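You operate a simulated robot arm through the tools that you are given. There is no shell and no other tool. Be economical: measure what you need, move in short steps, check, and stop when the job is done.

The job below is to be done with a simulated robot arm. You get a single attempt, and the scene is never put back.

## Task
Measure the two spacers beside the caliper and stand each in the pocket for its size.
Fine: use the caliper and leave it open. Set down upright: what you pick out, spacer.

It is judged by the outcome, as a careful person would: the job done as asked, and still so three seconds after it is handed in. It fails if anything else is knocked over, pushed out of place, dropped, spilled or broken.

## Robot
A 7-joint arm with a two-finger parallel gripper, fixed in place. Base frame: the origin is at the foot of the arm, x ahead of it, y to its left, z up; the work surface is at about z = 0. Units: mm, degrees, N and s.
With the tool pointing down near the work surface it reaches from about 220 to 580 mm from the base axis. Its first joint turns from -66.0 to 66.0 degrees. Payload 2.5 kg.
Tool frame: the origin (TCP) lies between the finger pads and is the grasp point; the fingertips stand 23 mm ahead of it; z points along the fingers, y is the line along which they close. Largest opening 94 mm; finger width 38, thickness 10; the body of the gripper, 54 by 96 mm, starts 39 mm behind the TCP.
Orientation is that of the tool frame in the base frame, as a unit quaternion [w, x, y, z]. With the fingers straight down and closing along the base's y, the tool's x points along the base's -x, its y along +y and its z along -z.

## Interface
- The arm moves only by the tool move_arm. Its argument "rows" is a list of rows, each an object of numbers (a shift or turn left out is 0, a gripper value left out holds the last): "tx", "ty", "tz": the shift along the tool's x, y, z in units of 300 mm (1.0 is 300 mm); "rx", "ry", "rz": the turn, a rotation vector about the tool's x, y, z in units of 90 degrees (1.0 is 90 degrees); "fingers": the closure, from 0 (fully open) to 1 (shut). In form: [{"tx": .., "ty": .., "tz": .., "rx": .., "ry": .., "rz": .., "fingers": ..}, ...]. A call has 1 to 10 rows; each row is the pose to reach, as a shift and turn from the pose commanded when the call began, along the tool's axes at that moment. A call with a number of a shift or a turn outside -1 to 1 is refused whole. A row lasts 0.2 s, in which the tool goes at most 50 mm and 8.6 degrees; a call with a longer step from one row to the next is refused whole, and so is a gripper value outside its range. Where a pose cannot be reached the arm comes as near as it can. A force on the tool above 40 N (or 10 N above the force at the start of the call, whichever is more), or a blocked arm, ends the call early, and 0.2 s more pass. The fingers move at their own pace (about 108 mm/s each) and stop on an object; they squeeze with about 35 N. The grip force told is the motor's: it shows also when the fingers shut on nothing. Time passes only in rows, and 0.2 s behind the last, so rows that repeat a pose let the fingers close. It gives the time, the measured TCP pose, the force on the tool (base axes), the opening and the grip force at its end, in the units of the frame above (readings bear some noise), with the torque about the TCP (base axes, N m) and any sound that the robot's microphone picked up.
- Cameras (640 x 400 px; columns grow to the right, rows downward): "scene" is fixed at [112.4, -390.4, 549.2]; the picture's right is [0.84, -0.54, 0.00], its down [-0.30, -0.47, -0.83] and it looks along [0.45, 0.70, -0.55] (base axes); focal length 330 px, centre (320, 200). "wrist" rides on the gripper at [86, 16, -74] in the tool frame; the picture's right is [-0.18, 0.98, 0.00], its down [-0.58, -0.11, -0.81] and it looks along [-0.79, -0.15, 0.59] (tool axes); focal length 243 px, centre (320, 200). There is no depth. A picture from a camera that has moved, and an enlarged one, comes with that camera's place and axes in the base frame and with its lens. The place of the scene camera against the robot may be out by one fixed shift of up to 25 mm in any direction.
- get_image(camera): a new picture of that camera. It takes no simulated time.
- zoom(camera, box): a new picture of the part [left, top, right, bottom] of that camera's present view, enlarged. It takes no simulated time.
- job_done(): hands the job in; it is judged then, once.

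Work in short steps. Places have to be worked out from the pictures, the camera data and where the tool is seen: move nearer, look again, correct. Check each grasp and each placing, and mend what went wrong. You have 120 turns and 76 pictures in all, those below and enlarged ones among them. Open the gripper and draw the arm clear of the work before you hand the job in, unless the task says otherwise; then end with one line.

The tools are called after "Emit:" by a JSON object that holds its "op" and its "data". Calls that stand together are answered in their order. move_arm: Moves the arm, as the interface text tells. Its arguments: {"type":"object","properties":{"rows":{"type":"array","items":{"type":"object","properties":{"tx":{"type":"number"},"ty":{"type":"number"},"tz":{"type":"number"},"rx":{"type":"number"},"ry":{"type":"number"},"rz":{"type":"number"},"fingers":{"type":"number"}}}}},"required":["rows"]} The other tools are called the same way: get_image (camera) takes a picture; zoom (camera, box) takes an enlarged picture of a part of a camera's view; job_done () hands the job in.

At the start:

```text
time_s: 0.0
eef_pos: [307.1, 55.9, 304.5]
ee_rot: [0.001, 0.0, 1.0, 0.0]
wrist_force: [0.8, -0.4, -0.7]
torque: [0.02, -0.02, -0.01]
gripper_width: 94.0
grasp_force: 0.0
```

scene: 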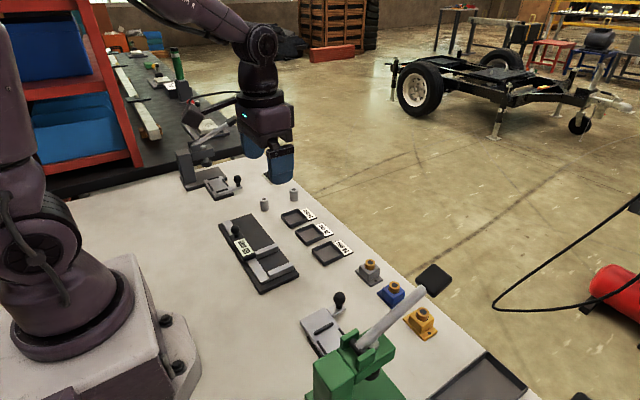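
wrist: 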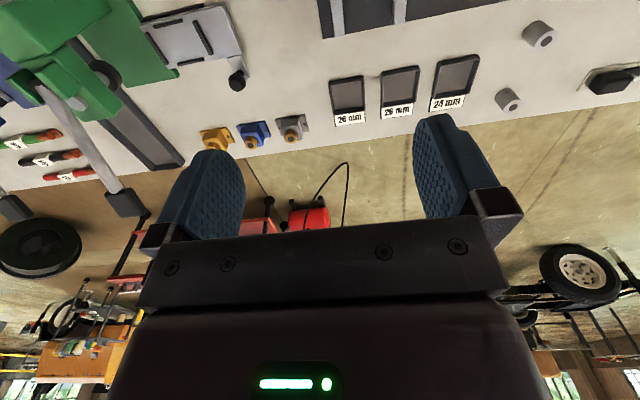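

I'll look closely at the caliper, spacers and pockets first.

Emit:
{"op": "zoom", "data": {"camera": "scene", "box": [200, 170, 360, 300]}}

Emit:
{"op": "zoom", "data": {"camera": "wrist", "box": [300, 0, 640, 140]}}

```text
3.08 times, centred on (280, 235) of scene
camera zoom: at [112.4, -390.4, 549.2], right [0.84, -0.54, 0.0], down [-0.3, -0.47, -0.83], along [0.45, 0.7, -0.55], focal length 1014 px, centre (443, 92)
```

zoom: 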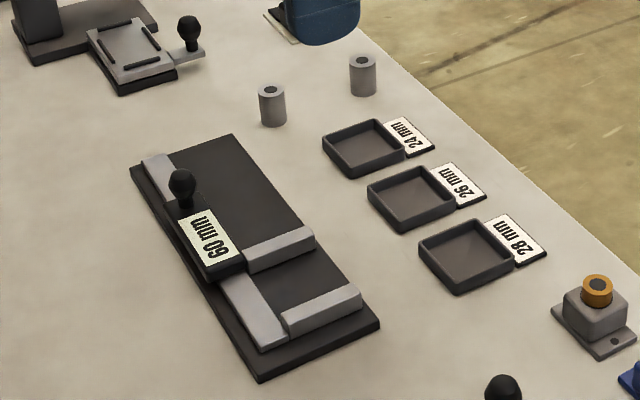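

```text
1.88 times, centred on (470, 70) of wrist
camera zoom: at [220.6, 71.4, 378.5], right [0.18, 0.98, 0.0], down [0.58, -0.11, 0.81], along [0.79, -0.15, -0.59], focal length 457 px, centre (38, 445)
```

zoom: 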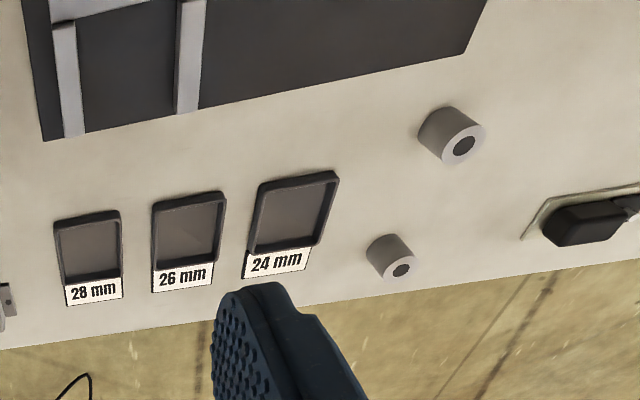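

Geometry estimate: spacers at about (399,331) and (494,330), pockets near x≈445 with y≈242/158/75, caliper near x≈300 running along y. I'll back the arm up a bit and look at the caliper from above.

Emit:
{"op": "move_arm", "data": {"rows": [{"tx": 0.1, "ty": 0.1}, {"tx": 0.2, "ty": 0.2}, {"tx": 0.2, "ty": 0.25}]}}

Emit:
{"op": "get_image", "data": {"camera": "wrist"}}

```text
time_s: 0.8
eef_pos: [246.7, 129.8, 302.7]
ee_rot: [0.0, -0.001, 1.0, 0.001]
wrist_force: [-0.1, -0.3, 0.0]
torque: [-0.02, 0.03, 0.04]
gripper_width: 94.0
grasp_force: 0.0
```

```text
71 pictures are left
camera wrist: at [160.6, 146.8, 377.7], right [0.18, 0.98, 0.0], down [0.58, -0.11, 0.81], along [0.79, -0.15, -0.59], focal length 243 px, centre (320, 200)
```

wrist: 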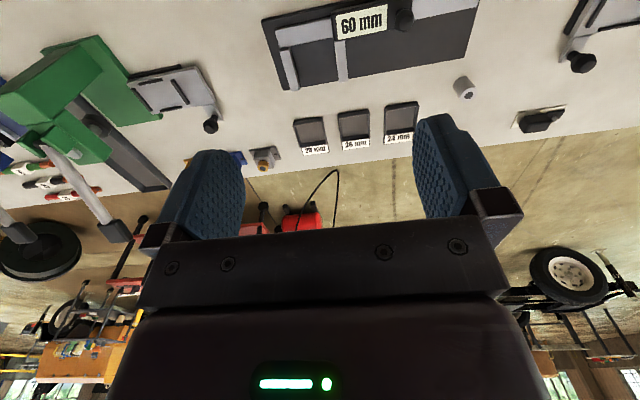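

Emit:
{"op": "zoom", "data": {"camera": "wrist", "box": [240, 0, 560, 170]}}

```text
2.00 times, centred on (400, 85) of wrist
camera zoom: at [160.6, 146.8, 377.7], right [0.18, 0.98, 0.0], down [0.58, -0.11, 0.81], along [0.79, -0.15, -0.59], focal length 485 px, centre (160, 430)
```

zoom: 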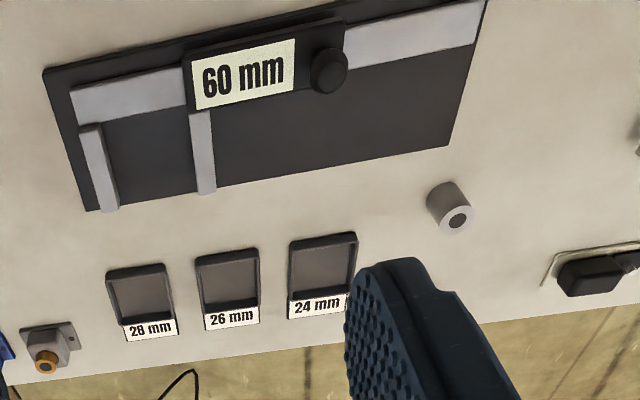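

Caliper is aligned with y: fixed jaw at y≈66, sliding jaw y≈146, jaws x≈295–357, knob at ≈(278,221). I'll go above the near spacer (≈400,330) at z=150 for a check.

Emit:
{"op": "move_arm", "data": {"rows": [{"tx": -0.064, "ty": 0.083, "tz": 0.063}, {"tx": -0.128, "ty": 0.167, "tz": 0.125}, {"tx": -0.191, "ty": 0.25, "tz": 0.188}, {"tx": -0.255, "ty": 0.333, "tz": 0.25}, {"tx": -0.319, "ty": 0.417, "tz": 0.313}, {"tx": -0.383, "ty": 0.5, "tz": 0.375}, {"tx": -0.446, "ty": 0.583, "tz": 0.438}, {"tx": -0.51, "ty": 0.667, "tz": 0.5}]}}

Emit:
{"op": "get_image", "data": {"camera": "wrist"}}

Emit:
{"op": "zoom", "data": {"camera": "scene", "box": [200, 140, 360, 240]}}

```text
time_s: 2.6
eef_pos: [399.1, 330.2, 153.2]
ee_rot: [0.001, 0.0, 1.0, 0.0]
wrist_force: [-1.0, -0.5, 0.7]
torque: [0.02, 0.0, 0.01]
gripper_width: 94.1
grasp_force: 0.2
```

```text
69 pictures are left
camera wrist: at [313.5, 346.8, 227.5], right [0.18, 0.98, 0.0], down [0.58, -0.11, 0.81], along [0.79, -0.15, -0.59], focal length 243 px, centre (320, 200)
```

wrist: 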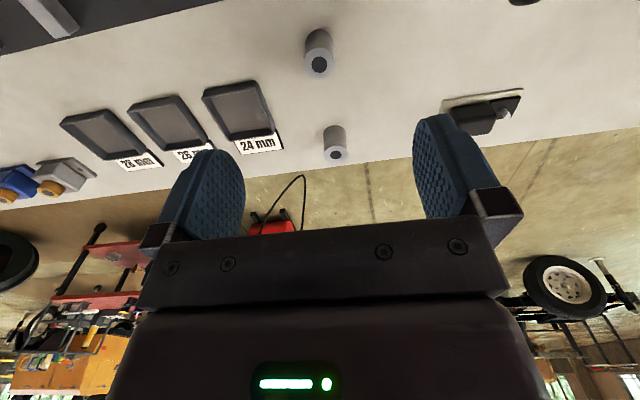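

```text
4.00 times, centred on (280, 190) of scene
camera zoom: at [112.4, -390.4, 549.2], right [0.84, -0.54, 0.0], down [-0.3, -0.47, -0.83], along [0.45, 0.7, -0.55], focal length 1318 px, centre (480, 240)
```

zoom: 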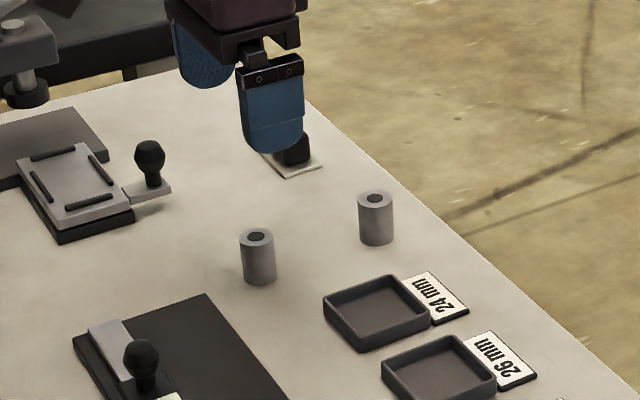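

Spacer A confirmed at (400,330), about 35 mm tall. I descend so the tips straddle its upper half (TCP z≈40), then close.

Emit:
{"op": "move_arm", "data": {"rows": [{"tz": 0.1}, {"tz": 0.2}, {"tz": 0.28}, {"tz": 0.34}, {"tz": 0.377}, {"tz": 0.377}]}}

Emit:
{"op": "zoom", "data": {"camera": "wrist", "box": [160, 0, 480, 220]}}

Emit:
{"op": "zoom", "data": {"camera": "scene", "box": [220, 160, 320, 240]}}

```text
time_s: 4.0
eef_pos: [398.4, 329.6, 40.2]
ee_rot: [0.0, 0.0, 1.0, 0.0]
wrist_force: [0.1, -0.2, -0.1]
torque: [-0.03, 0.0, 0.0]
gripper_width: 94.1
grasp_force: 0.2
```

```text
1.82 times, centred on (320, 110) of wrist
camera zoom: at [313.7, 346.3, 114.4], right [0.18, 0.98, 0.0], down [0.58, -0.11, 0.81], along [0.79, -0.15, -0.59], focal length 441 px, centre (320, 364)
```

zoom: 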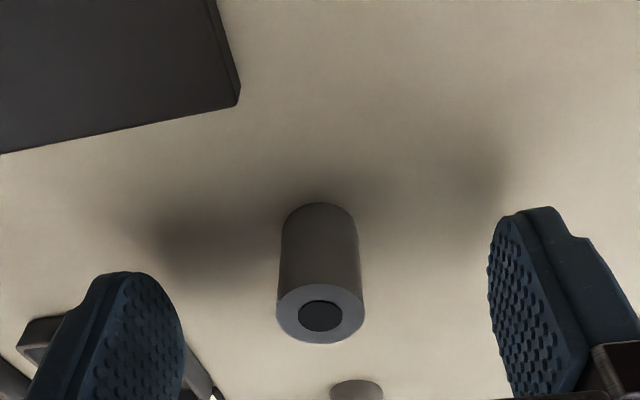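

```text
5.00 times, centred on (270, 200) of scene
camera zoom: at [112.4, -390.4, 549.2], right [0.84, -0.54, 0.0], down [-0.3, -0.47, -0.83], along [0.45, 0.7, -0.55], focal length 1648 px, centre (570, 200)
```

zoom: 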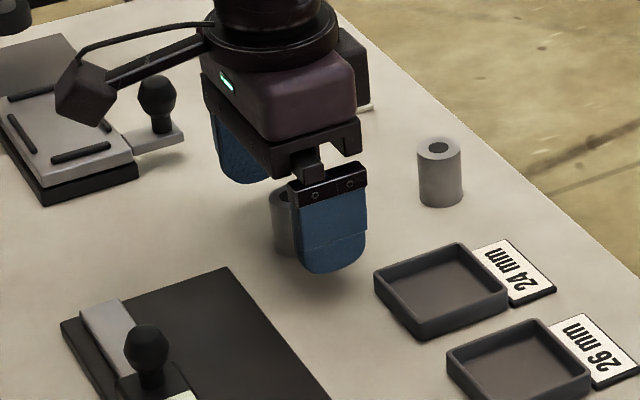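

Spacer is centered between the fingers, top at z≈34. Closing.

Emit:
{"op": "move_arm", "data": {"rows": [{"fingers": 0.6}, {"fingers": 0.85}, {"fingers": 1}, {"fingers": 1}, {"fingers": 1}]}}

```text
time_s: 5.2
eef_pos: [399.4, 330.2, 40.8]
ee_rot: [0.001, 0.0, 1.0, 0.0]
wrist_force: [-0.7, 0.5, 0.0]
torque: [-0.01, 0.02, 0.01]
gripper_width: 23.1
grasp_force: 34.9
```

Gripped (reading 23.1, nominal maybe 24). Lifting and carrying to above the caliper gap.

Emit:
{"op": "move_arm", "data": {"rows": [{"tz": -0.1}, {"tz": -0.22}, {"tz": -0.35, "ty": -0.05}, {"tz": -0.4, "tx": 0.03, "ty": -0.18}, {"tz": -0.4, "tx": 0.08, "ty": -0.32}, {"tz": -0.4, "tx": 0.13, "ty": -0.47}, {"tz": -0.4, "tx": 0.18, "ty": -0.62}, {"tz": -0.4, "tx": 0.213, "ty": -0.75}, {"tz": -0.4, "tx": 0.213, "ty": -0.75}]}}

Emit:
{"op": "get_image", "data": {"camera": "wrist"}}

Emit:
{"op": "zoom", "data": {"camera": "scene", "box": [200, 150, 360, 300]}}

```text
time_s: 7.2
eef_pos: [334.9, 104.8, 161.9]
ee_rot: [0.0, 0.0, 1.0, 0.0]
wrist_force: [-0.1, 0.0, -1.3]
torque: [0.0, -0.03, -0.02]
gripper_width: 23.1
grasp_force: 35.0
```

```text
65 pictures are left
camera wrist: at [249.0, 120.8, 236.0], right [0.18, 0.98, 0.0], down [0.58, -0.11, 0.81], along [0.79, -0.15, -0.59], focal length 243 px, centre (320, 200)
```

wrist: 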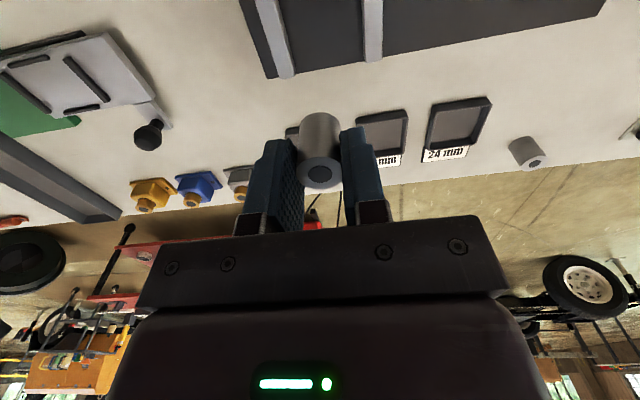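

```text
2.67 times, centred on (280, 225) of scene
camera zoom: at [112.4, -390.4, 549.2], right [0.84, -0.54, 0.0], down [-0.3, -0.47, -0.83], along [0.45, 0.7, -0.55], focal length 879 px, centre (427, 133)
```

zoom: 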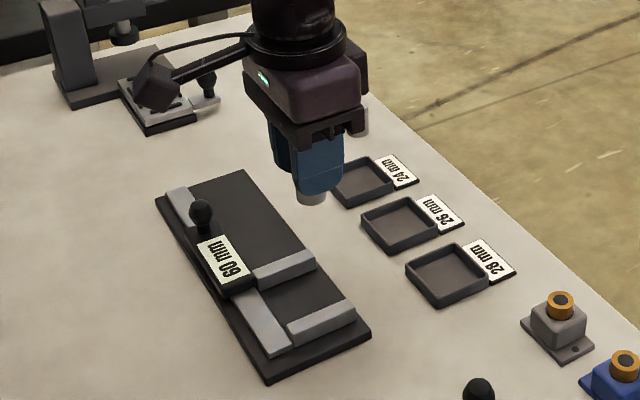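

Jaws look ~14 mm tall on a ~9 mm base; the gap spans about y 79–139. I'll lower the spacer at (332,108) to just above the base and check.

Emit:
{"op": "move_arm", "data": {"rows": [{"tx": 0.01, "ty": 0.01, "tz": 0.1}, {"tx": 0.01, "ty": 0.01, "tz": 0.2}, {"tx": 0.01, "ty": 0.01, "tz": 0.28}, {"tx": 0.01, "ty": 0.01, "tz": 0.34}, {"tx": 0.01, "ty": 0.01, "tz": 0.34}]}}

Emit:
{"op": "zoom", "data": {"camera": "scene", "box": [220, 190, 320, 300]}}

Emit:
{"op": "zoom", "data": {"camera": "wrist", "box": [160, 0, 480, 220]}}

```text
time_s: 8.4
eef_pos: [331.9, 107.5, 58.2]
ee_rot: [0.0, 0.001, 1.0, 0.0]
wrist_force: [0.0, -1.0, 0.5]
torque: [-0.01, 0.03, -0.04]
gripper_width: 22.7
grasp_force: 35.4
```

```text
3.64 times, centred on (270, 245) of scene
camera zoom: at [112.4, -390.4, 549.2], right [0.84, -0.54, 0.0], down [-0.3, -0.47, -0.83], along [0.45, 0.7, -0.55], focal length 1198 px, centre (502, 36)
```

zoom: 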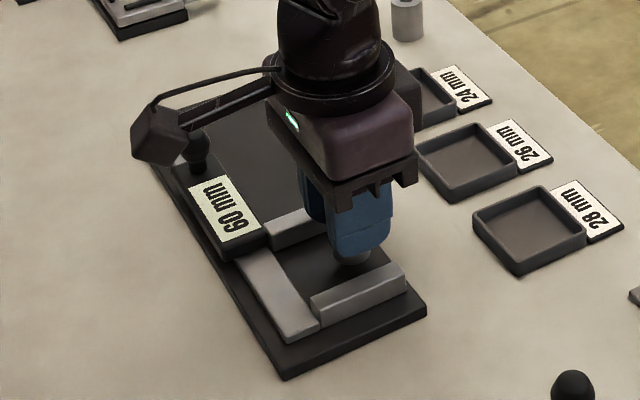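

```text
1.82 times, centred on (320, 110) of wrist
camera zoom: at [246.9, 124.2, 132.6], right [0.18, 0.98, 0.0], down [0.58, -0.11, 0.81], along [0.79, -0.15, -0.59], focal length 441 px, centre (320, 364)
```

zoom: 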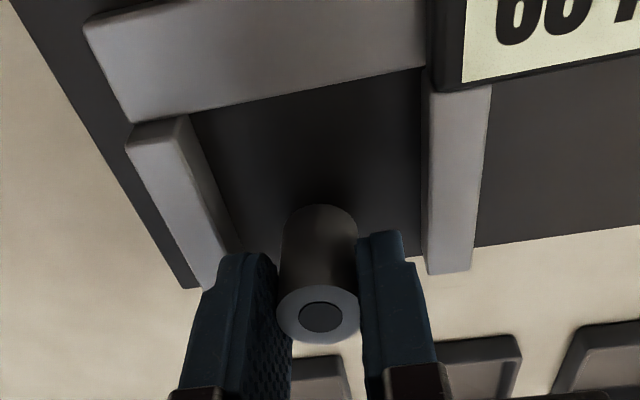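

Well centered. Lower gently in small steps until contact.

Emit:
{"op": "move_arm", "data": {"rows": [{"tz": 0.01}, {"tz": 0.016}, {"tz": 0.02}, {"tz": 0.02}]}}

Emit:
{"op": "zoom", "data": {"camera": "wrist", "box": [160, 0, 480, 220]}}

```text
time_s: 9.4
eef_pos: [331.6, 108.0, 53.4]
ee_rot: [0.001, 0.0, 1.0, 0.0]
wrist_force: [-0.8, 0.5, -0.6]
torque: [0.0, -0.01, -0.01]
gripper_width: 22.9
grasp_force: 34.5
```

```text
1.82 times, centred on (320, 110) of wrist
camera zoom: at [246.5, 124.4, 126.8], right [0.18, 0.98, 0.0], down [0.58, -0.11, 0.81], along [0.79, -0.15, -0.59], focal length 441 px, centre (320, 364)
```

zoom: 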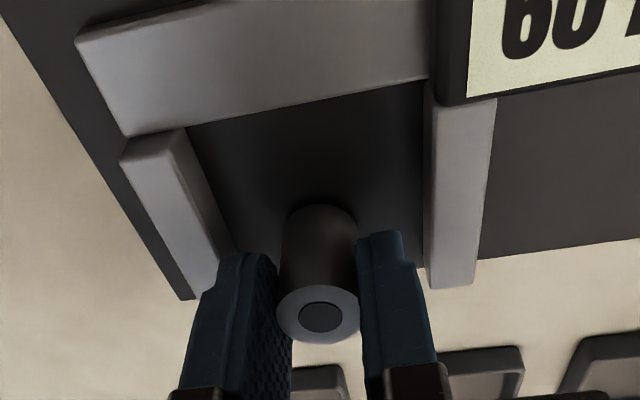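

No contact force yet; continue down in 1 mm steps.

Emit:
{"op": "move_arm", "data": {"rows": [{"tz": 0.0033}, {"tz": 0.0067}, {"tz": 0.0067}]}}

Emit:
{"op": "move_arm", "data": {"rows": [{"tz": 0.0033}, {"tz": 0.0033}]}}

```text
time_s: 10.2
eef_pos: [332.7, 108.2, 50.1]
ee_rot: [0.001, -0.001, 1.0, 0.0]
wrist_force: [0.1, 0.4, -0.6]
torque: [-0.01, 0.01, 0.01]
gripper_width: 22.9
grasp_force: 34.8
```

```text
time_s: 10.8
eef_pos: [332.3, 107.8, 48.5]
ee_rot: [0.0, 0.0, 1.0, -0.001]
wrist_force: [-3.1, -0.9, 11.4]
torque: [-0.03, 0.1, -0.02]
gripper_width: 23.1
grasp_force: 35.1
```

Contact (11 N up) at z≈48.5. Release with a slight opening, then lift clear.

Emit:
{"op": "move_arm", "data": {"rows": [{"fingers": 0.9}, {"fingers": 0.66}, {"fingers": 0.66}, {"fingers": 0.66, "tz": -0.03}, {"fingers": 0.66, "tz": -0.1}, {"fingers": 0.66, "tz": -0.22}, {"fingers": 0.66, "tz": -0.35}]}}

Emit:
{"op": "get_image", "data": {"camera": "wrist"}}

Emit:
{"op": "zoom", "data": {"camera": "scene", "box": [220, 190, 320, 300]}}

```text
time_s: 12.4
eef_pos: [332.6, 110.4, 154.0]
ee_rot: [0.0, 0.0, 1.0, 0.0]
wrist_force: [-0.2, 0.5, 1.0]
torque: [-0.02, -0.03, -0.02]
gripper_width: 32.2
grasp_force: 0.1
```

```text
60 pictures are left
camera wrist: at [246.0, 125.2, 227.9], right [0.18, 0.98, 0.0], down [0.58, -0.11, 0.81], along [0.79, -0.15, -0.59], focal length 243 px, centre (320, 200)
```

wrist: 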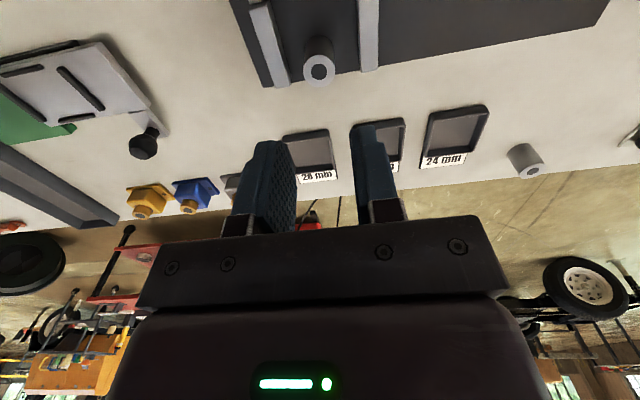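

```text
3.64 times, centred on (270, 245) of scene
camera zoom: at [112.4, -390.4, 549.2], right [0.84, -0.54, 0.0], down [-0.3, -0.47, -0.83], along [0.45, 0.7, -0.55], focal length 1198 px, centre (502, 36)
```

zoom: 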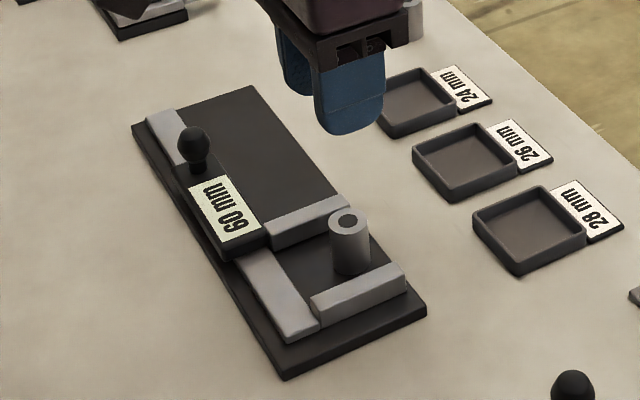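

Spacer A stands in the gap. Triangulating puts the knob head at about (275,220,54). I move above it and look.

Emit:
{"op": "move_arm", "data": {"rows": [{"tx": 0.06, "ty": 0.12, "fingers": 0.45}, {"tx": 0.13, "ty": 0.24, "fingers": 0.45}, {"tx": 0.19, "ty": 0.367, "fingers": 0.45}, {"tx": 0.19, "ty": 0.367, "tz": 0.1}, {"tx": 0.19, "ty": 0.367, "tz": 0.16}, {"tx": 0.19, "ty": 0.367, "tz": 0.16}]}}

Emit:
{"op": "get_image", "data": {"camera": "wrist"}}

Emit:
{"op": "zoom", "data": {"camera": "scene", "box": [220, 160, 320, 300]}}

```text
time_s: 13.8
eef_pos: [276.1, 217.3, 108.0]
ee_rot: [-0.001, 0.0, 1.0, 0.0]
wrist_force: [-0.6, -0.1, 0.2]
torque: [-0.01, -0.04, -0.03]
gripper_width: 51.7
grasp_force: 0.1
```

```text
58 pictures are left
camera wrist: at [190.0, 233.7, 181.4], right [0.18, 0.98, 0.0], down [0.58, -0.11, 0.81], along [0.79, -0.15, -0.59], focal length 243 px, centre (320, 200)
```

wrist: 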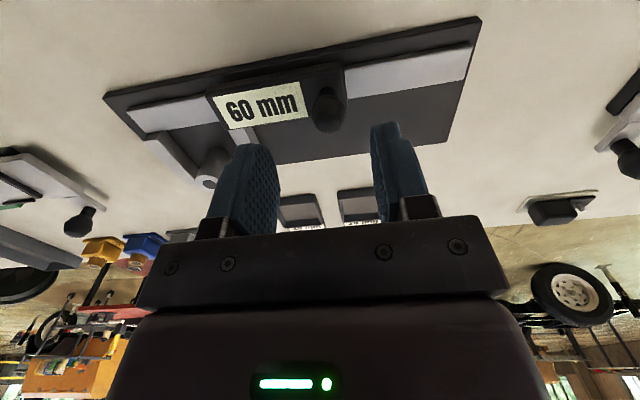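

```text
2.86 times, centred on (270, 230) of scene
camera zoom: at [112.4, -390.4, 549.2], right [0.84, -0.54, 0.0], down [-0.3, -0.47, -0.83], along [0.45, 0.7, -0.55], focal length 942 px, centre (463, 114)
```

zoom: 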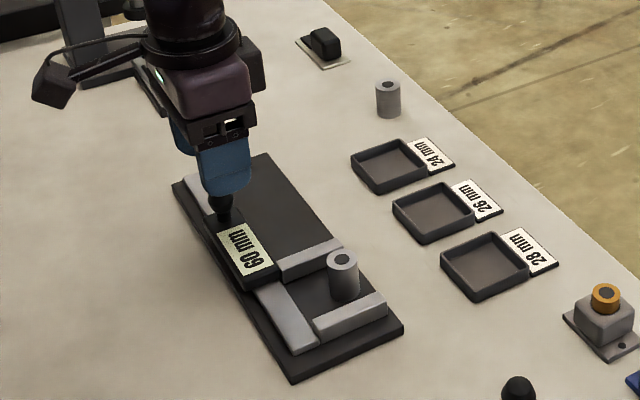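

Knob at ≈(273,222). Descend to z≈60 around it and close gently on it.

Emit:
{"op": "move_arm", "data": {"rows": [{"tx": 0.007, "ty": 0.014, "tz": 0.06}, {"tx": 0.007, "ty": 0.014, "tz": 0.12}, {"tx": 0.007, "ty": 0.014, "tz": 0.16}, {"tx": 0.007, "ty": 0.014, "tz": 0.16}]}}

Emit:
{"op": "get_image", "data": {"camera": "wrist"}}

```text
time_s: 14.8
eef_pos: [273.5, 221.7, 58.8]
ee_rot: [0.0, 0.001, 1.0, 0.0]
wrist_force: [-0.5, -0.3, -0.2]
torque: [-0.01, 0.01, -0.01]
gripper_width: 51.9
grasp_force: 0.0
```

```text
56 pictures are left
camera wrist: at [187.4, 237.9, 133.4], right [0.18, 0.98, 0.0], down [0.58, -0.11, 0.81], along [0.79, -0.15, -0.59], focal length 243 px, centre (320, 200)
```

wrist: 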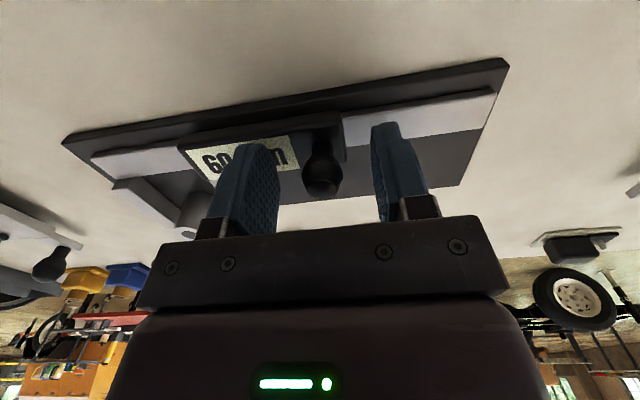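

Knob is between the fingers. Closing on it.

Emit:
{"op": "move_arm", "data": {"rows": [{"fingers": 0.7}, {"fingers": 0.85}, {"fingers": 1}, {"fingers": 1}]}}

Emit:
{"op": "move_arm", "data": {"rows": [{"ty": -0.02}, {"ty": -0.04}, {"ty": -0.06}, {"ty": -0.06}]}}

Emit:
{"op": "get_image", "data": {"camera": "wrist"}}

Emit:
{"op": "zoom", "data": {"camera": "scene", "box": [220, 190, 320, 300]}}

```text
time_s: 15.8
eef_pos: [274.2, 220.6, 60.1]
ee_rot: [0.0, 0.0, 1.0, 0.0]
wrist_force: [1.9, 0.0, -4.8]
torque: [0.27, -0.15, 0.02]
gripper_width: 20.1
grasp_force: 44.8
```

```text
time_s: 16.8
eef_pos: [273.2, 203.2, 59.0]
ee_rot: [0.0, 0.0, 1.0, 0.0]
wrist_force: [7.3, 0.6, -25.0]
torque: [0.35, -0.2, 0.06]
gripper_width: 20.1
grasp_force: 44.6
```

```text
55 pictures are left
camera wrist: at [187.4, 220.0, 133.5], right [0.18, 0.98, 0.0], down [0.58, -0.11, 0.81], along [0.79, -0.15, -0.59], focal length 243 px, centre (320, 200)
```

wrist: 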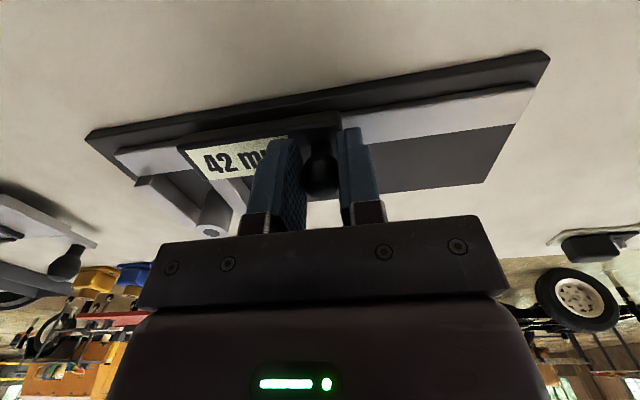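

```text
3.64 times, centred on (270, 245) of scene
camera zoom: at [112.5, -390.3, 549.2], right [0.84, -0.54, 0.0], down [-0.3, -0.47, -0.83], along [0.45, 0.7, -0.56], focal length 1198 px, centre (502, 36)
```

zoom: 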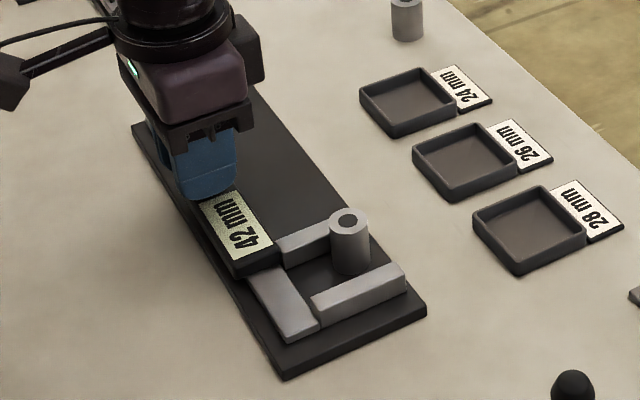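

Slider tracks: 42 mm now. The tool pulls upward a bit on the knob (25 N), so I ease down 1 mm and continue in -y.

Emit:
{"op": "move_arm", "data": {"rows": [{"tz": 0.004}, {"ty": -0.015, "tz": 0.004}, {"ty": -0.03, "tz": 0.004}, {"ty": -0.04, "tz": 0.004}, {"ty": -0.04, "tz": 0.004}]}}

Emit:
{"op": "zoom", "data": {"camera": "scene", "box": [220, 190, 320, 300]}}

```text
time_s: 18.1
eef_pos: [273.5, 192.5, 57.8]
ee_rot: [0.0, -0.001, 1.0, 0.001]
wrist_force: [-1.9, -0.5, 2.2]
torque: [-0.27, -0.52, 0.06]
gripper_width: 19.8
grasp_force: 44.8
stopped in row 5: the force on the tool passed its limit at 41 N (the readings are from after the stop); the commanded pose is now the measured one
```

```text
3.64 times, centred on (270, 245) of scene
camera zoom: at [112.4, -390.4, 549.2], right [0.84, -0.54, 0.0], down [-0.3, -0.47, -0.83], along [0.45, 0.7, -0.55], focal length 1198 px, centre (502, 36)
```

zoom: 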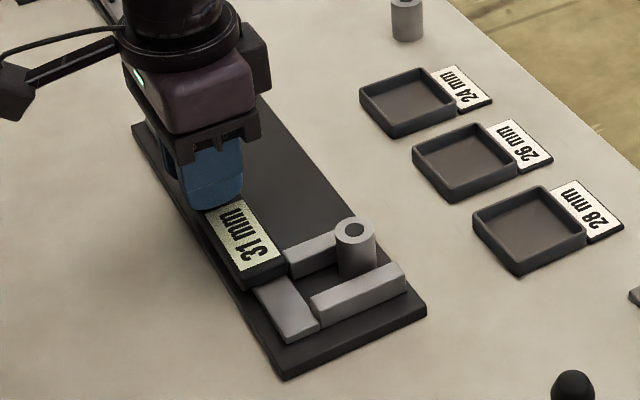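

31 mm now, force released. Continue by up to 5 mm in small steps.

Emit:
{"op": "move_arm", "data": {"rows": [{"ty": -0.004}, {"ty": -0.008}, {"ty": -0.012}, {"ty": -0.016}, {"ty": -0.016}]}}

Emit:
{"op": "zoom", "data": {"camera": "scene", "box": [240, 220, 320, 290]}}

```text
time_s: 19.3
eef_pos: [272.9, 187.6, 58.6]
ee_rot: [0.0, -0.001, 1.0, 0.001]
wrist_force: [-3.6, 0.5, 9.5]
torque: [-0.29, 0.1, 0.2]
gripper_width: 20.4
grasp_force: 45.1
```

```text
5.71 times, centred on (280, 255) of scene
camera zoom: at [112.4, -390.4, 549.2], right [0.84, -0.54, 0.0], down [-0.3, -0.47, -0.83], along [0.45, 0.7, -0.55], focal length 1883 px, centre (549, -114)
```

zoom: 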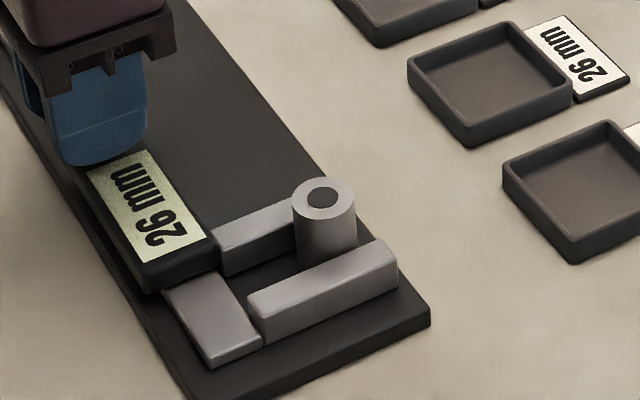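

Reading 26; not clear it is contacting yet. Push on slightly.

Emit:
{"op": "move_arm", "data": {"rows": [{"ty": -0.004}, {"ty": -0.007}, {"ty": -0.007}]}}

Emit:
{"op": "zoom", "data": {"camera": "scene", "box": [240, 220, 320, 290]}}

```text
time_s: 20.1
eef_pos: [272.7, 184.8, 59.9]
ee_rot: [0.0, -0.001, 1.0, 0.001]
wrist_force: [-8.1, 2.6, 29.8]
torque: [-0.3, 0.61, -0.05]
gripper_width: 19.9
grasp_force: 44.6
```

```text
5.71 times, centred on (280, 255) of scene
camera zoom: at [112.3, -390.4, 549.1], right [0.84, -0.54, 0.0], down [-0.3, -0.47, -0.83], along [0.45, 0.7, -0.55], focal length 1883 px, centre (549, -114)
```

zoom: 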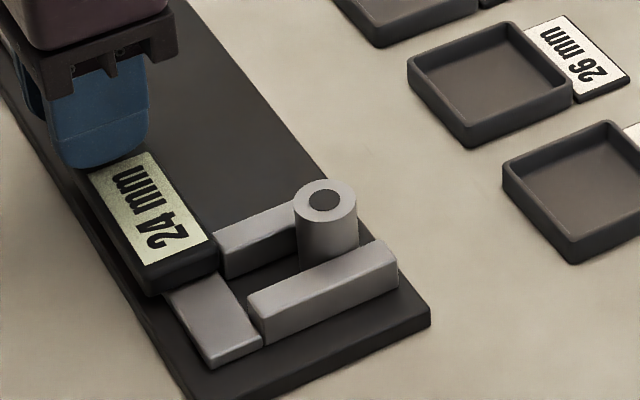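

24 mm. Verify it stalls: ease up 2 mm in z and push a further 1.5 mm.

Emit:
{"op": "move_arm", "data": {"rows": [{"tz": -0.006}, {"tz": -0.006, "ty": -0.003}, {"tz": -0.006, "ty": -0.005}, {"tz": -0.006, "ty": -0.005}]}}

Emit:
{"op": "zoom", "data": {"camera": "scene", "box": [240, 220, 320, 290]}}

```text
time_s: 20.9
eef_pos: [272.1, 185.7, 59.5]
ee_rot: [0.001, -0.001, 1.0, 0.003]
wrist_force: [2.8, 3.6, -4.7]
torque: [-0.36, 0.54, -0.01]
gripper_width: 19.5
grasp_force: 44.8
stopped in row 3: the force on the tool passed its limit at 45 N (the readings are from after the stop); the commanded pose is now the measured one
```

```text
5.71 times, centred on (280, 255) of scene
camera zoom: at [112.4, -390.4, 549.2], right [0.84, -0.54, 0.0], down [-0.3, -0.47, -0.83], along [0.45, 0.7, -0.55], focal length 1883 px, centre (549, -114)
```

zoom: 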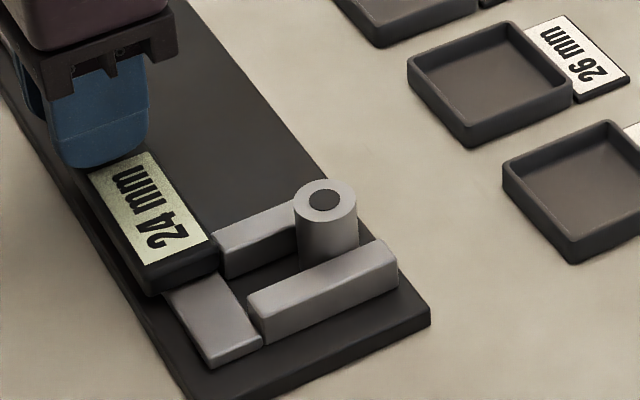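

It stalls at 24 mm: spacer A is 24. Now open the slider back to about 60.

Emit:
{"op": "move_arm", "data": {"rows": [{"ty": 0.015}, {"ty": 0.035}, {"ty": 0.055}, {"ty": 0.06}, {"ty": 0.06}]}}

Emit:
{"op": "zoom", "data": {"camera": "scene", "box": [220, 190, 320, 300]}}

```text
time_s: 22.1
eef_pos: [273.3, 203.3, 60.4]
ee_rot: [0.0, -0.002, 1.0, 0.002]
wrist_force: [10.3, -0.6, -22.0]
torque: [-0.47, 0.97, 0.01]
gripper_width: 20.0
grasp_force: 45.5
```

```text
3.64 times, centred on (270, 245) of scene
camera zoom: at [112.5, -390.3, 549.2], right [0.84, -0.54, 0.0], down [-0.3, -0.47, -0.83], along [0.45, 0.7, -0.56], focal length 1198 px, centre (502, 36)
```

zoom: 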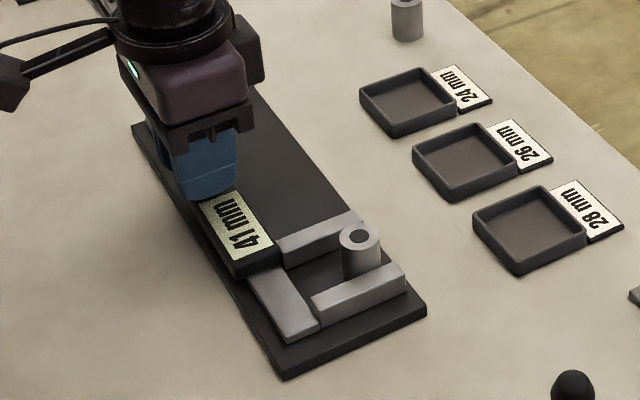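

Emit:
{"op": "move_arm", "data": {"rows": [{"ty": 0.002, "tz": 0.004}, {"ty": 0.02, "tz": 0.004}, {"ty": 0.04, "tz": 0.004}, {"ty": 0.062, "tz": 0.004}, {"ty": 0.062, "tz": 0.004}]}}

Emit:
{"op": "zoom", "data": {"camera": "scene", "box": [220, 190, 320, 300]}}

```text
time_s: 23.3
eef_pos: [274.1, 222.7, 58.1]
ee_rot: [0.001, -0.003, 1.0, 0.003]
wrist_force: [-2.5, 0.3, 3.9]
torque: [-0.32, -0.35, 0.05]
gripper_width: 19.9
grasp_force: 45.1
stopped in row 5: the force on the tool passed its limit at 41 N (the readings are from after the stop); the commanded pose is now the measured one
```

```text
3.64 times, centred on (270, 245) of scene
camera zoom: at [112.4, -390.4, 549.2], right [0.84, -0.54, 0.0], down [-0.3, -0.47, -0.83], along [0.45, 0.7, -0.55], focal length 1198 px, centre (502, 36)
```

zoom: 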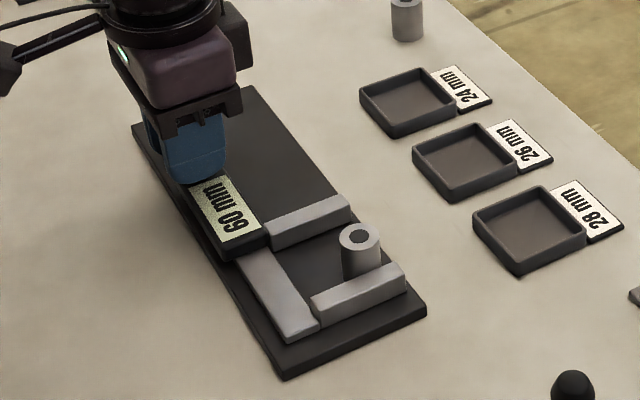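

Caliper is back at 60. Release the knob, lift, and go over spacer A.

Emit:
{"op": "move_arm", "data": {"rows": [{"fingers": 0.7}, {"fingers": 0.5}, {"fingers": 0.5, "tz": -0.1}, {"fingers": 0.5, "tz": -0.2}, {"fingers": 0.5, "tz": -0.25, "tx": -0.05, "ty": -0.1}, {"fingers": 0.5, "tz": -0.25, "tx": -0.12, "ty": -0.22}, {"fingers": 0.5, "tz": -0.25, "tx": -0.18, "ty": -0.34}, {"fingers": 0.5, "tz": -0.25, "tx": -0.193, "ty": -0.43}, {"fingers": 0.5, "tz": -0.25, "tx": -0.193, "ty": -0.43}]}}

Emit:
{"op": "get_image", "data": {"camera": "wrist"}}

```text
time_s: 25.3
eef_pos: [334.0, 93.2, 132.7]
ee_rot: [0.001, -0.003, 1.0, 0.002]
wrist_force: [-0.4, -0.2, 0.1]
torque: [0.02, 0.02, -0.01]
gripper_width: 47.1
grasp_force: 0.1
```

```text
47 pictures are left
camera wrist: at [246.9, 107.8, 207.1], right [0.18, 0.98, 0.01], down [0.58, -0.11, 0.81], along [0.79, -0.14, -0.59], focal length 243 px, centre (320, 200)
```

wrist: 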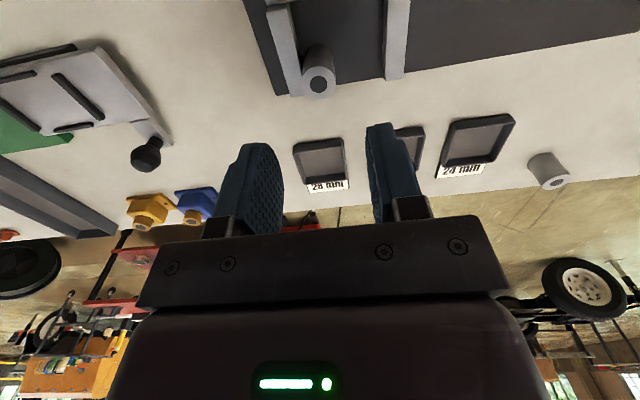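

Spacer top at ≈(333,92), directly below. Descend to z≈51 (tips above jaw tops) and check.

Emit:
{"op": "move_arm", "data": {"rows": [{"tz": 0.1}, {"tz": 0.18}, {"tz": 0.23}, {"tz": 0.25}, {"tz": 0.25}]}}

Emit:
{"op": "zoom", "data": {"camera": "wrist", "box": [160, 0, 480, 220]}}

Emit:
{"op": "zoom", "data": {"camera": "scene", "box": [240, 220, 320, 290]}}

```text
time_s: 26.5
eef_pos: [332.1, 93.3, 59.0]
ee_rot: [0.001, -0.003, 1.0, 0.003]
wrist_force: [-0.1, 0.2, -0.5]
torque: [0.0, 0.0, 0.0]
gripper_width: 47.1
grasp_force: 0.0
```

```text
1.82 times, centred on (320, 110) of wrist
camera zoom: at [245.8, 108.8, 133.3], right [0.18, 0.98, 0.01], down [0.58, -0.11, 0.81], along [0.79, -0.14, -0.59], focal length 441 px, centre (320, 364)
```

zoom: 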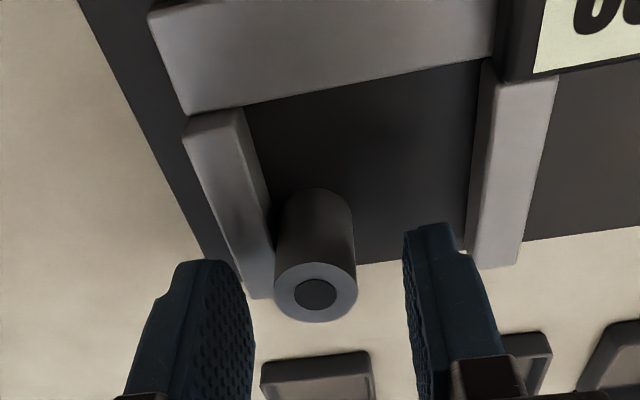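

```text
5.71 times, centred on (280, 255) of scene
camera zoom: at [112.4, -390.4, 549.2], right [0.84, -0.54, 0.0], down [-0.3, -0.47, -0.83], along [0.45, 0.7, -0.55], focal length 1883 px, centre (549, -114)
```

zoom: 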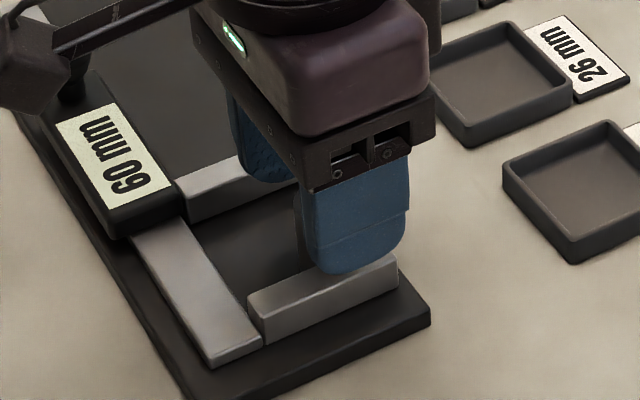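

Slight shift to center, descend 8 mm, and grip.

Emit:
{"op": "move_arm", "data": {"rows": [{"tx": -0.006, "ty": -0.004, "tz": 0.013}, {"tx": -0.006, "ty": -0.004, "tz": 0.027}, {"tx": -0.006, "ty": -0.004, "tz": 0.027}, {"tx": -0.006, "ty": -0.004, "tz": 0.027, "fingers": 0.7}, {"tx": -0.006, "ty": -0.004, "tz": 0.027, "fingers": 0.85}, {"tx": -0.006, "ty": -0.004, "tz": 0.027, "fingers": 1}, {"tx": -0.006, "ty": -0.004, "tz": 0.027, "fingers": 1}]}}

```text
time_s: 28.1
eef_pos: [333.7, 91.0, 50.9]
ee_rot: [0.0, -0.003, 1.0, 0.003]
wrist_force: [0.5, 1.7, -0.1]
torque: [0.03, -0.01, 0.02]
gripper_width: 23.2
grasp_force: 35.2
```

Gripped A. Lift and carry to above the 24 mm pocket (≈439,236).

Emit:
{"op": "move_arm", "data": {"rows": [{"tz": -0.06}, {"tz": -0.18}, {"tz": -0.3}, {"tz": -0.3, "tx": -0.07, "ty": 0.1}, {"tz": -0.3, "tx": -0.15, "ty": 0.2}, {"tz": -0.3, "tx": -0.22, "ty": 0.3}, {"tz": -0.3, "tx": -0.29, "ty": 0.4}, {"tz": -0.3, "tx": -0.35, "ty": 0.483}, {"tz": -0.3, "tx": -0.35, "ty": 0.483}]}}

Emit:
{"op": "get_image", "data": {"camera": "wrist"}}

Emit:
{"op": "zoom", "data": {"camera": "scene", "box": [240, 150, 360, 250]}}

```text
time_s: 30.1
eef_pos: [438.7, 238.6, 140.9]
ee_rot: [0.0, -0.002, 1.0, 0.003]
wrist_force: [0.5, 1.1, -1.3]
torque: [0.04, -0.01, 0.0]
gripper_width: 23.1
grasp_force: 35.0
```

```text
44 pictures are left
camera wrist: at [352.7, 253.8, 215.6], right [0.18, 0.98, 0.0], down [0.58, -0.11, 0.81], along [0.79, -0.14, -0.59], focal length 243 px, centre (320, 200)
```

wrist: 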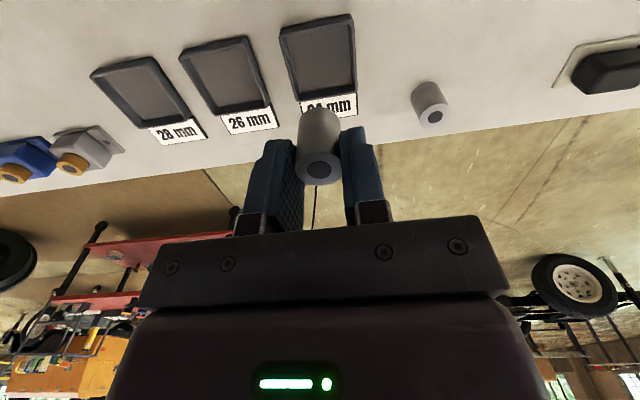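

```text
4.00 times, centred on (300, 200) of scene
camera zoom: at [112.4, -390.4, 549.2], right [0.84, -0.54, 0.0], down [-0.3, -0.47, -0.83], along [0.45, 0.7, -0.55], focal length 1318 px, centre (400, 200)
```

zoom: 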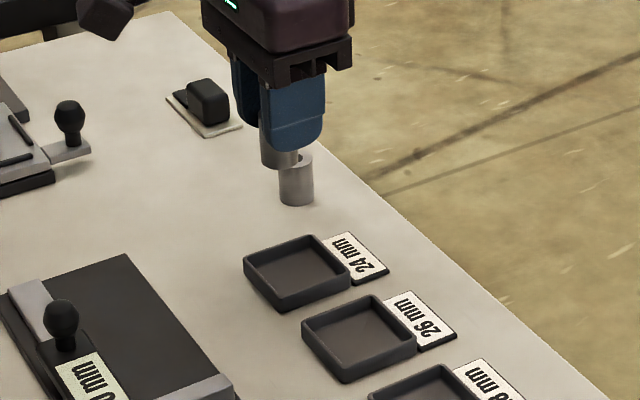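

Pocket center ≈(441,239.5). Lower to just above the rim and check.

Emit:
{"op": "move_arm", "data": {"rows": [{"tx": -0.007, "ty": 0.003, "tz": 0.1}, {"tx": -0.007, "ty": 0.003, "tz": 0.18}, {"tx": -0.007, "ty": 0.003, "tz": 0.23}, {"tx": -0.007, "ty": 0.003, "tz": 0.26}, {"tx": -0.007, "ty": 0.003, "tz": 0.26}]}}

Emit:
{"op": "zoom", "data": {"camera": "wrist", "box": [160, 0, 480, 220]}}

Emit:
{"op": "zoom", "data": {"camera": "scene", "box": [260, 170, 340, 240]}}

```text
time_s: 31.3
eef_pos: [439.7, 239.8, 63.1]
ee_rot: [0.001, -0.003, 1.0, 0.003]
wrist_force: [0.5, 0.2, -1.1]
torque: [-0.01, 0.02, -0.02]
gripper_width: 23.3
grasp_force: 35.0
```

```text
1.82 times, centred on (320, 110) of wrist
camera zoom: at [353.2, 254.2, 137.9], right [0.18, 0.98, 0.01], down [0.58, -0.11, 0.81], along [0.79, -0.14, -0.59], focal length 441 px, centre (320, 364)
```

zoom: 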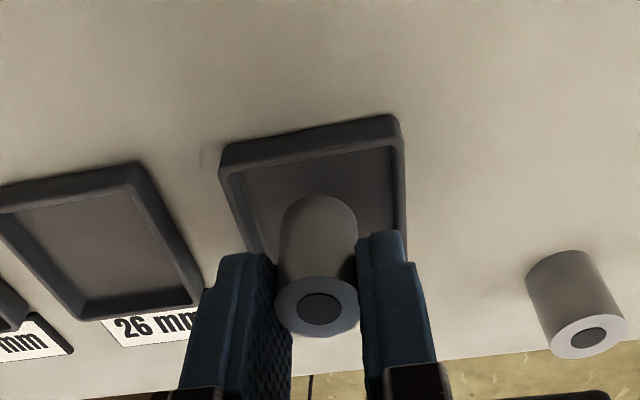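

```text
5.71 times, centred on (300, 205) of scene
camera zoom: at [112.4, -390.4, 549.2], right [0.84, -0.54, 0.0], down [-0.3, -0.47, -0.83], along [0.45, 0.7, -0.55], focal length 1883 px, centre (434, 171)
```

zoom: 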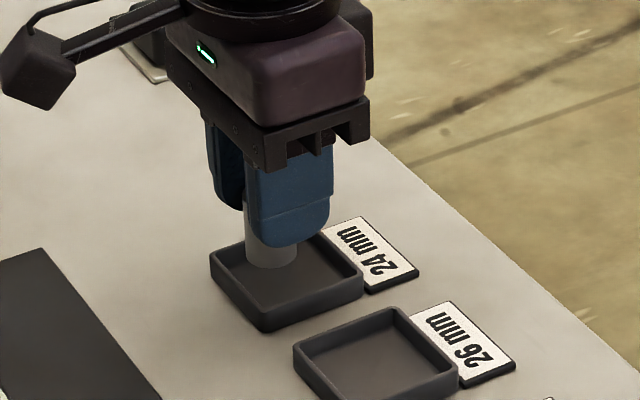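

Aligned over the pocket. Lower 11 mm then feel for the floor.

Emit:
{"op": "move_arm", "data": {"rows": [{"tz": 0.015}, {"tz": 0.03}, {"tz": 0.038}, {"tz": 0.038}]}}

Emit:
{"op": "zoom", "data": {"camera": "wrist", "box": [160, 0, 480, 220]}}

Emit:
{"op": "zoom", "data": {"camera": "scene", "box": [260, 170, 340, 240]}}

```text
time_s: 32.3
eef_pos: [440.4, 238.3, 51.5]
ee_rot: [0.0, -0.003, 1.0, 0.003]
wrist_force: [0.2, -1.3, -1.5]
torque: [0.0, -0.01, 0.01]
gripper_width: 23.2
grasp_force: 35.0
```

```text
1.82 times, centred on (320, 110) of wrist
camera zoom: at [354.5, 253.7, 126.0], right [0.18, 0.98, 0.0], down [0.58, -0.11, 0.81], along [0.79, -0.14, -0.59], focal length 441 px, centre (320, 364)
```

zoom: 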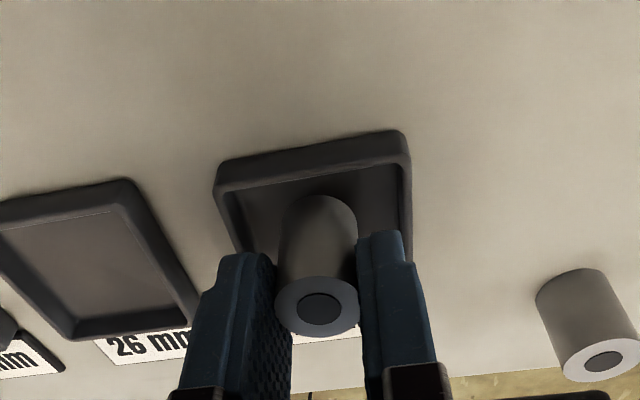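

```text
5.71 times, centred on (300, 205) of scene
camera zoom: at [112.4, -390.4, 549.2], right [0.84, -0.54, 0.0], down [-0.3, -0.47, -0.83], along [0.45, 0.7, -0.55], focal length 1883 px, centre (434, 171)
```

zoom: 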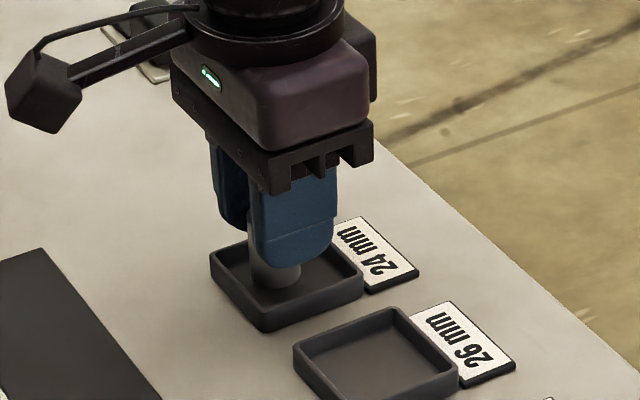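

Inside the pocket and clear. Feel down in small steps.

Emit:
{"op": "move_arm", "data": {"rows": [{"tz": 0.0035}, {"tz": 0.007}, {"tz": 0.01}, {"tz": 0.01}]}}

Emit:
{"op": "move_arm", "data": {"rows": [{"tz": 0.0033}, {"tz": 0.0033}]}}

```text
time_s: 33.3
eef_pos: [440.8, 239.0, 49.6]
ee_rot: [0.001, -0.003, 1.0, 0.003]
wrist_force: [-0.3, -0.2, -0.2]
torque: [0.05, -0.02, 0.01]
gripper_width: 23.0
grasp_force: 34.6
```

```text
time_s: 33.9
eef_pos: [441.2, 236.7, 47.3]
ee_rot: [0.001, -0.003, 1.0, 0.002]
wrist_force: [1.2, 0.1, -1.2]
torque: [0.0, -0.01, -0.03]
gripper_width: 23.1
grasp_force: 35.3
```

Emit:
{"op": "move_arm", "data": {"rows": [{"tz": 0.003}, {"tz": 0.005}, {"tz": 0.005}]}}

```text
time_s: 34.7
eef_pos: [440.3, 238.7, 45.5]
ee_rot: [0.001, -0.003, 1.0, 0.002]
wrist_force: [0.9, 0.7, -0.9]
torque: [-0.02, 0.03, -0.02]
gripper_width: 22.9
grasp_force: 35.4
```

Still no contact; another 1 mm at a time.

Emit:
{"op": "move_arm", "data": {"rows": [{"tz": 0.0035}, {"tz": 0.0035}]}}

Emit:
{"op": "zoom", "data": {"camera": "wrist", "box": [160, 0, 480, 220]}}

```text
time_s: 35.3
eef_pos: [439.9, 239.5, 45.9]
ee_rot: [0.001, -0.003, 1.0, 0.003]
wrist_force: [-0.1, 0.0, -1.2]
torque: [0.04, 0.03, 0.02]
gripper_width: 23.2
grasp_force: 35.1
```

```text
1.82 times, centred on (320, 110) of wrist
camera zoom: at [353.8, 254.3, 119.5], right [0.18, 0.98, 0.01], down [0.58, -0.11, 0.81], along [0.79, -0.14, -0.59], focal length 441 px, centre (320, 364)
```

zoom: 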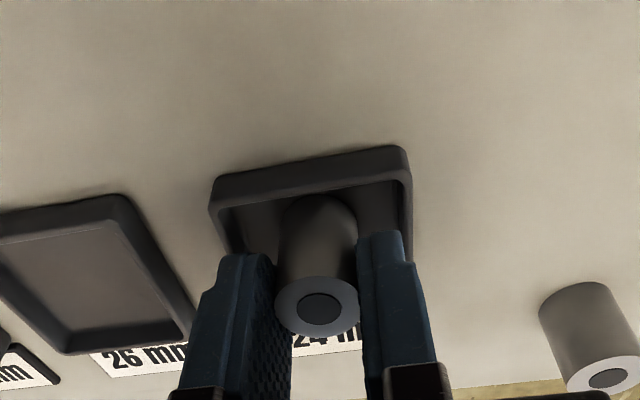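

Emit:
{"op": "move_arm", "data": {"rows": [{"tz": 0.003}, {"tz": 0.006}, {"tz": 0.006}]}}

```text
time_s: 36.1
eef_pos: [440.8, 238.8, 45.5]
ee_rot: [0.002, -0.003, 1.0, 0.003]
wrist_force: [-8.2, -3.5, 23.9]
torque: [-0.24, 0.33, 0.0]
gripper_width: 23.1
grasp_force: 34.6
```

Contact with the floor. Ease up slightly, release, and lift.

Emit:
{"op": "move_arm", "data": {"rows": [{"tz": -0.002}, {"tz": -0.002, "fingers": 0.85}, {"tz": -0.002, "fingers": 0.62}, {"tz": -0.002, "fingers": 0.62}, {"tz": -0.04}, {"tz": -0.14}, {"tz": -0.28}, {"tz": -0.35}]}}

Emit:
{"op": "get_image", "data": {"camera": "wrist"}}

Emit:
{"op": "zoom", "data": {"camera": "scene", "box": [240, 150, 360, 250]}}

```text
time_s: 37.9
eef_pos: [439.7, 239.1, 148.2]
ee_rot: [0.0, -0.003, 1.0, 0.002]
wrist_force: [0.2, 0.1, 0.1]
torque: [0.03, 0.0, 0.01]
gripper_width: 35.5
grasp_force: 0.1
```

```text
37 pictures are left
camera wrist: at [354.1, 254.2, 222.5], right [0.18, 0.98, 0.0], down [0.58, -0.11, 0.81], along [0.79, -0.14, -0.59], focal length 243 px, centre (320, 200)
```

wrist: 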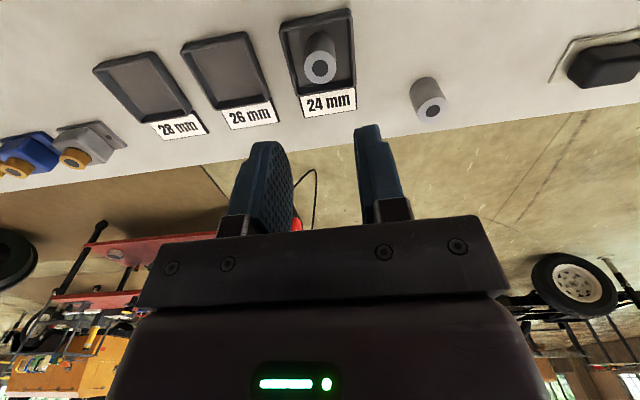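

```text
4.00 times, centred on (300, 200) of scene
camera zoom: at [112.4, -390.4, 549.2], right [0.84, -0.54, 0.0], down [-0.3, -0.47, -0.83], along [0.45, 0.7, -0.55], focal length 1318 px, centre (400, 200)
```

zoom: 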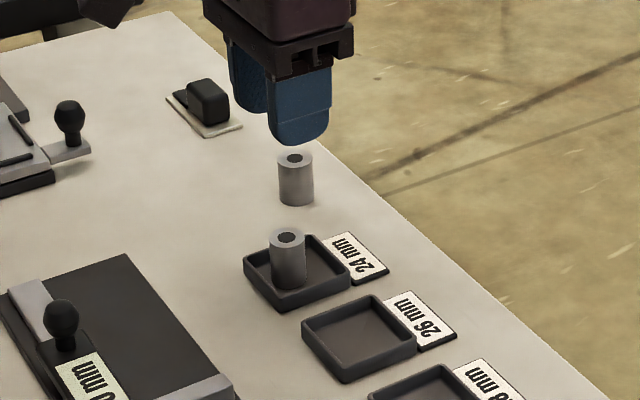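

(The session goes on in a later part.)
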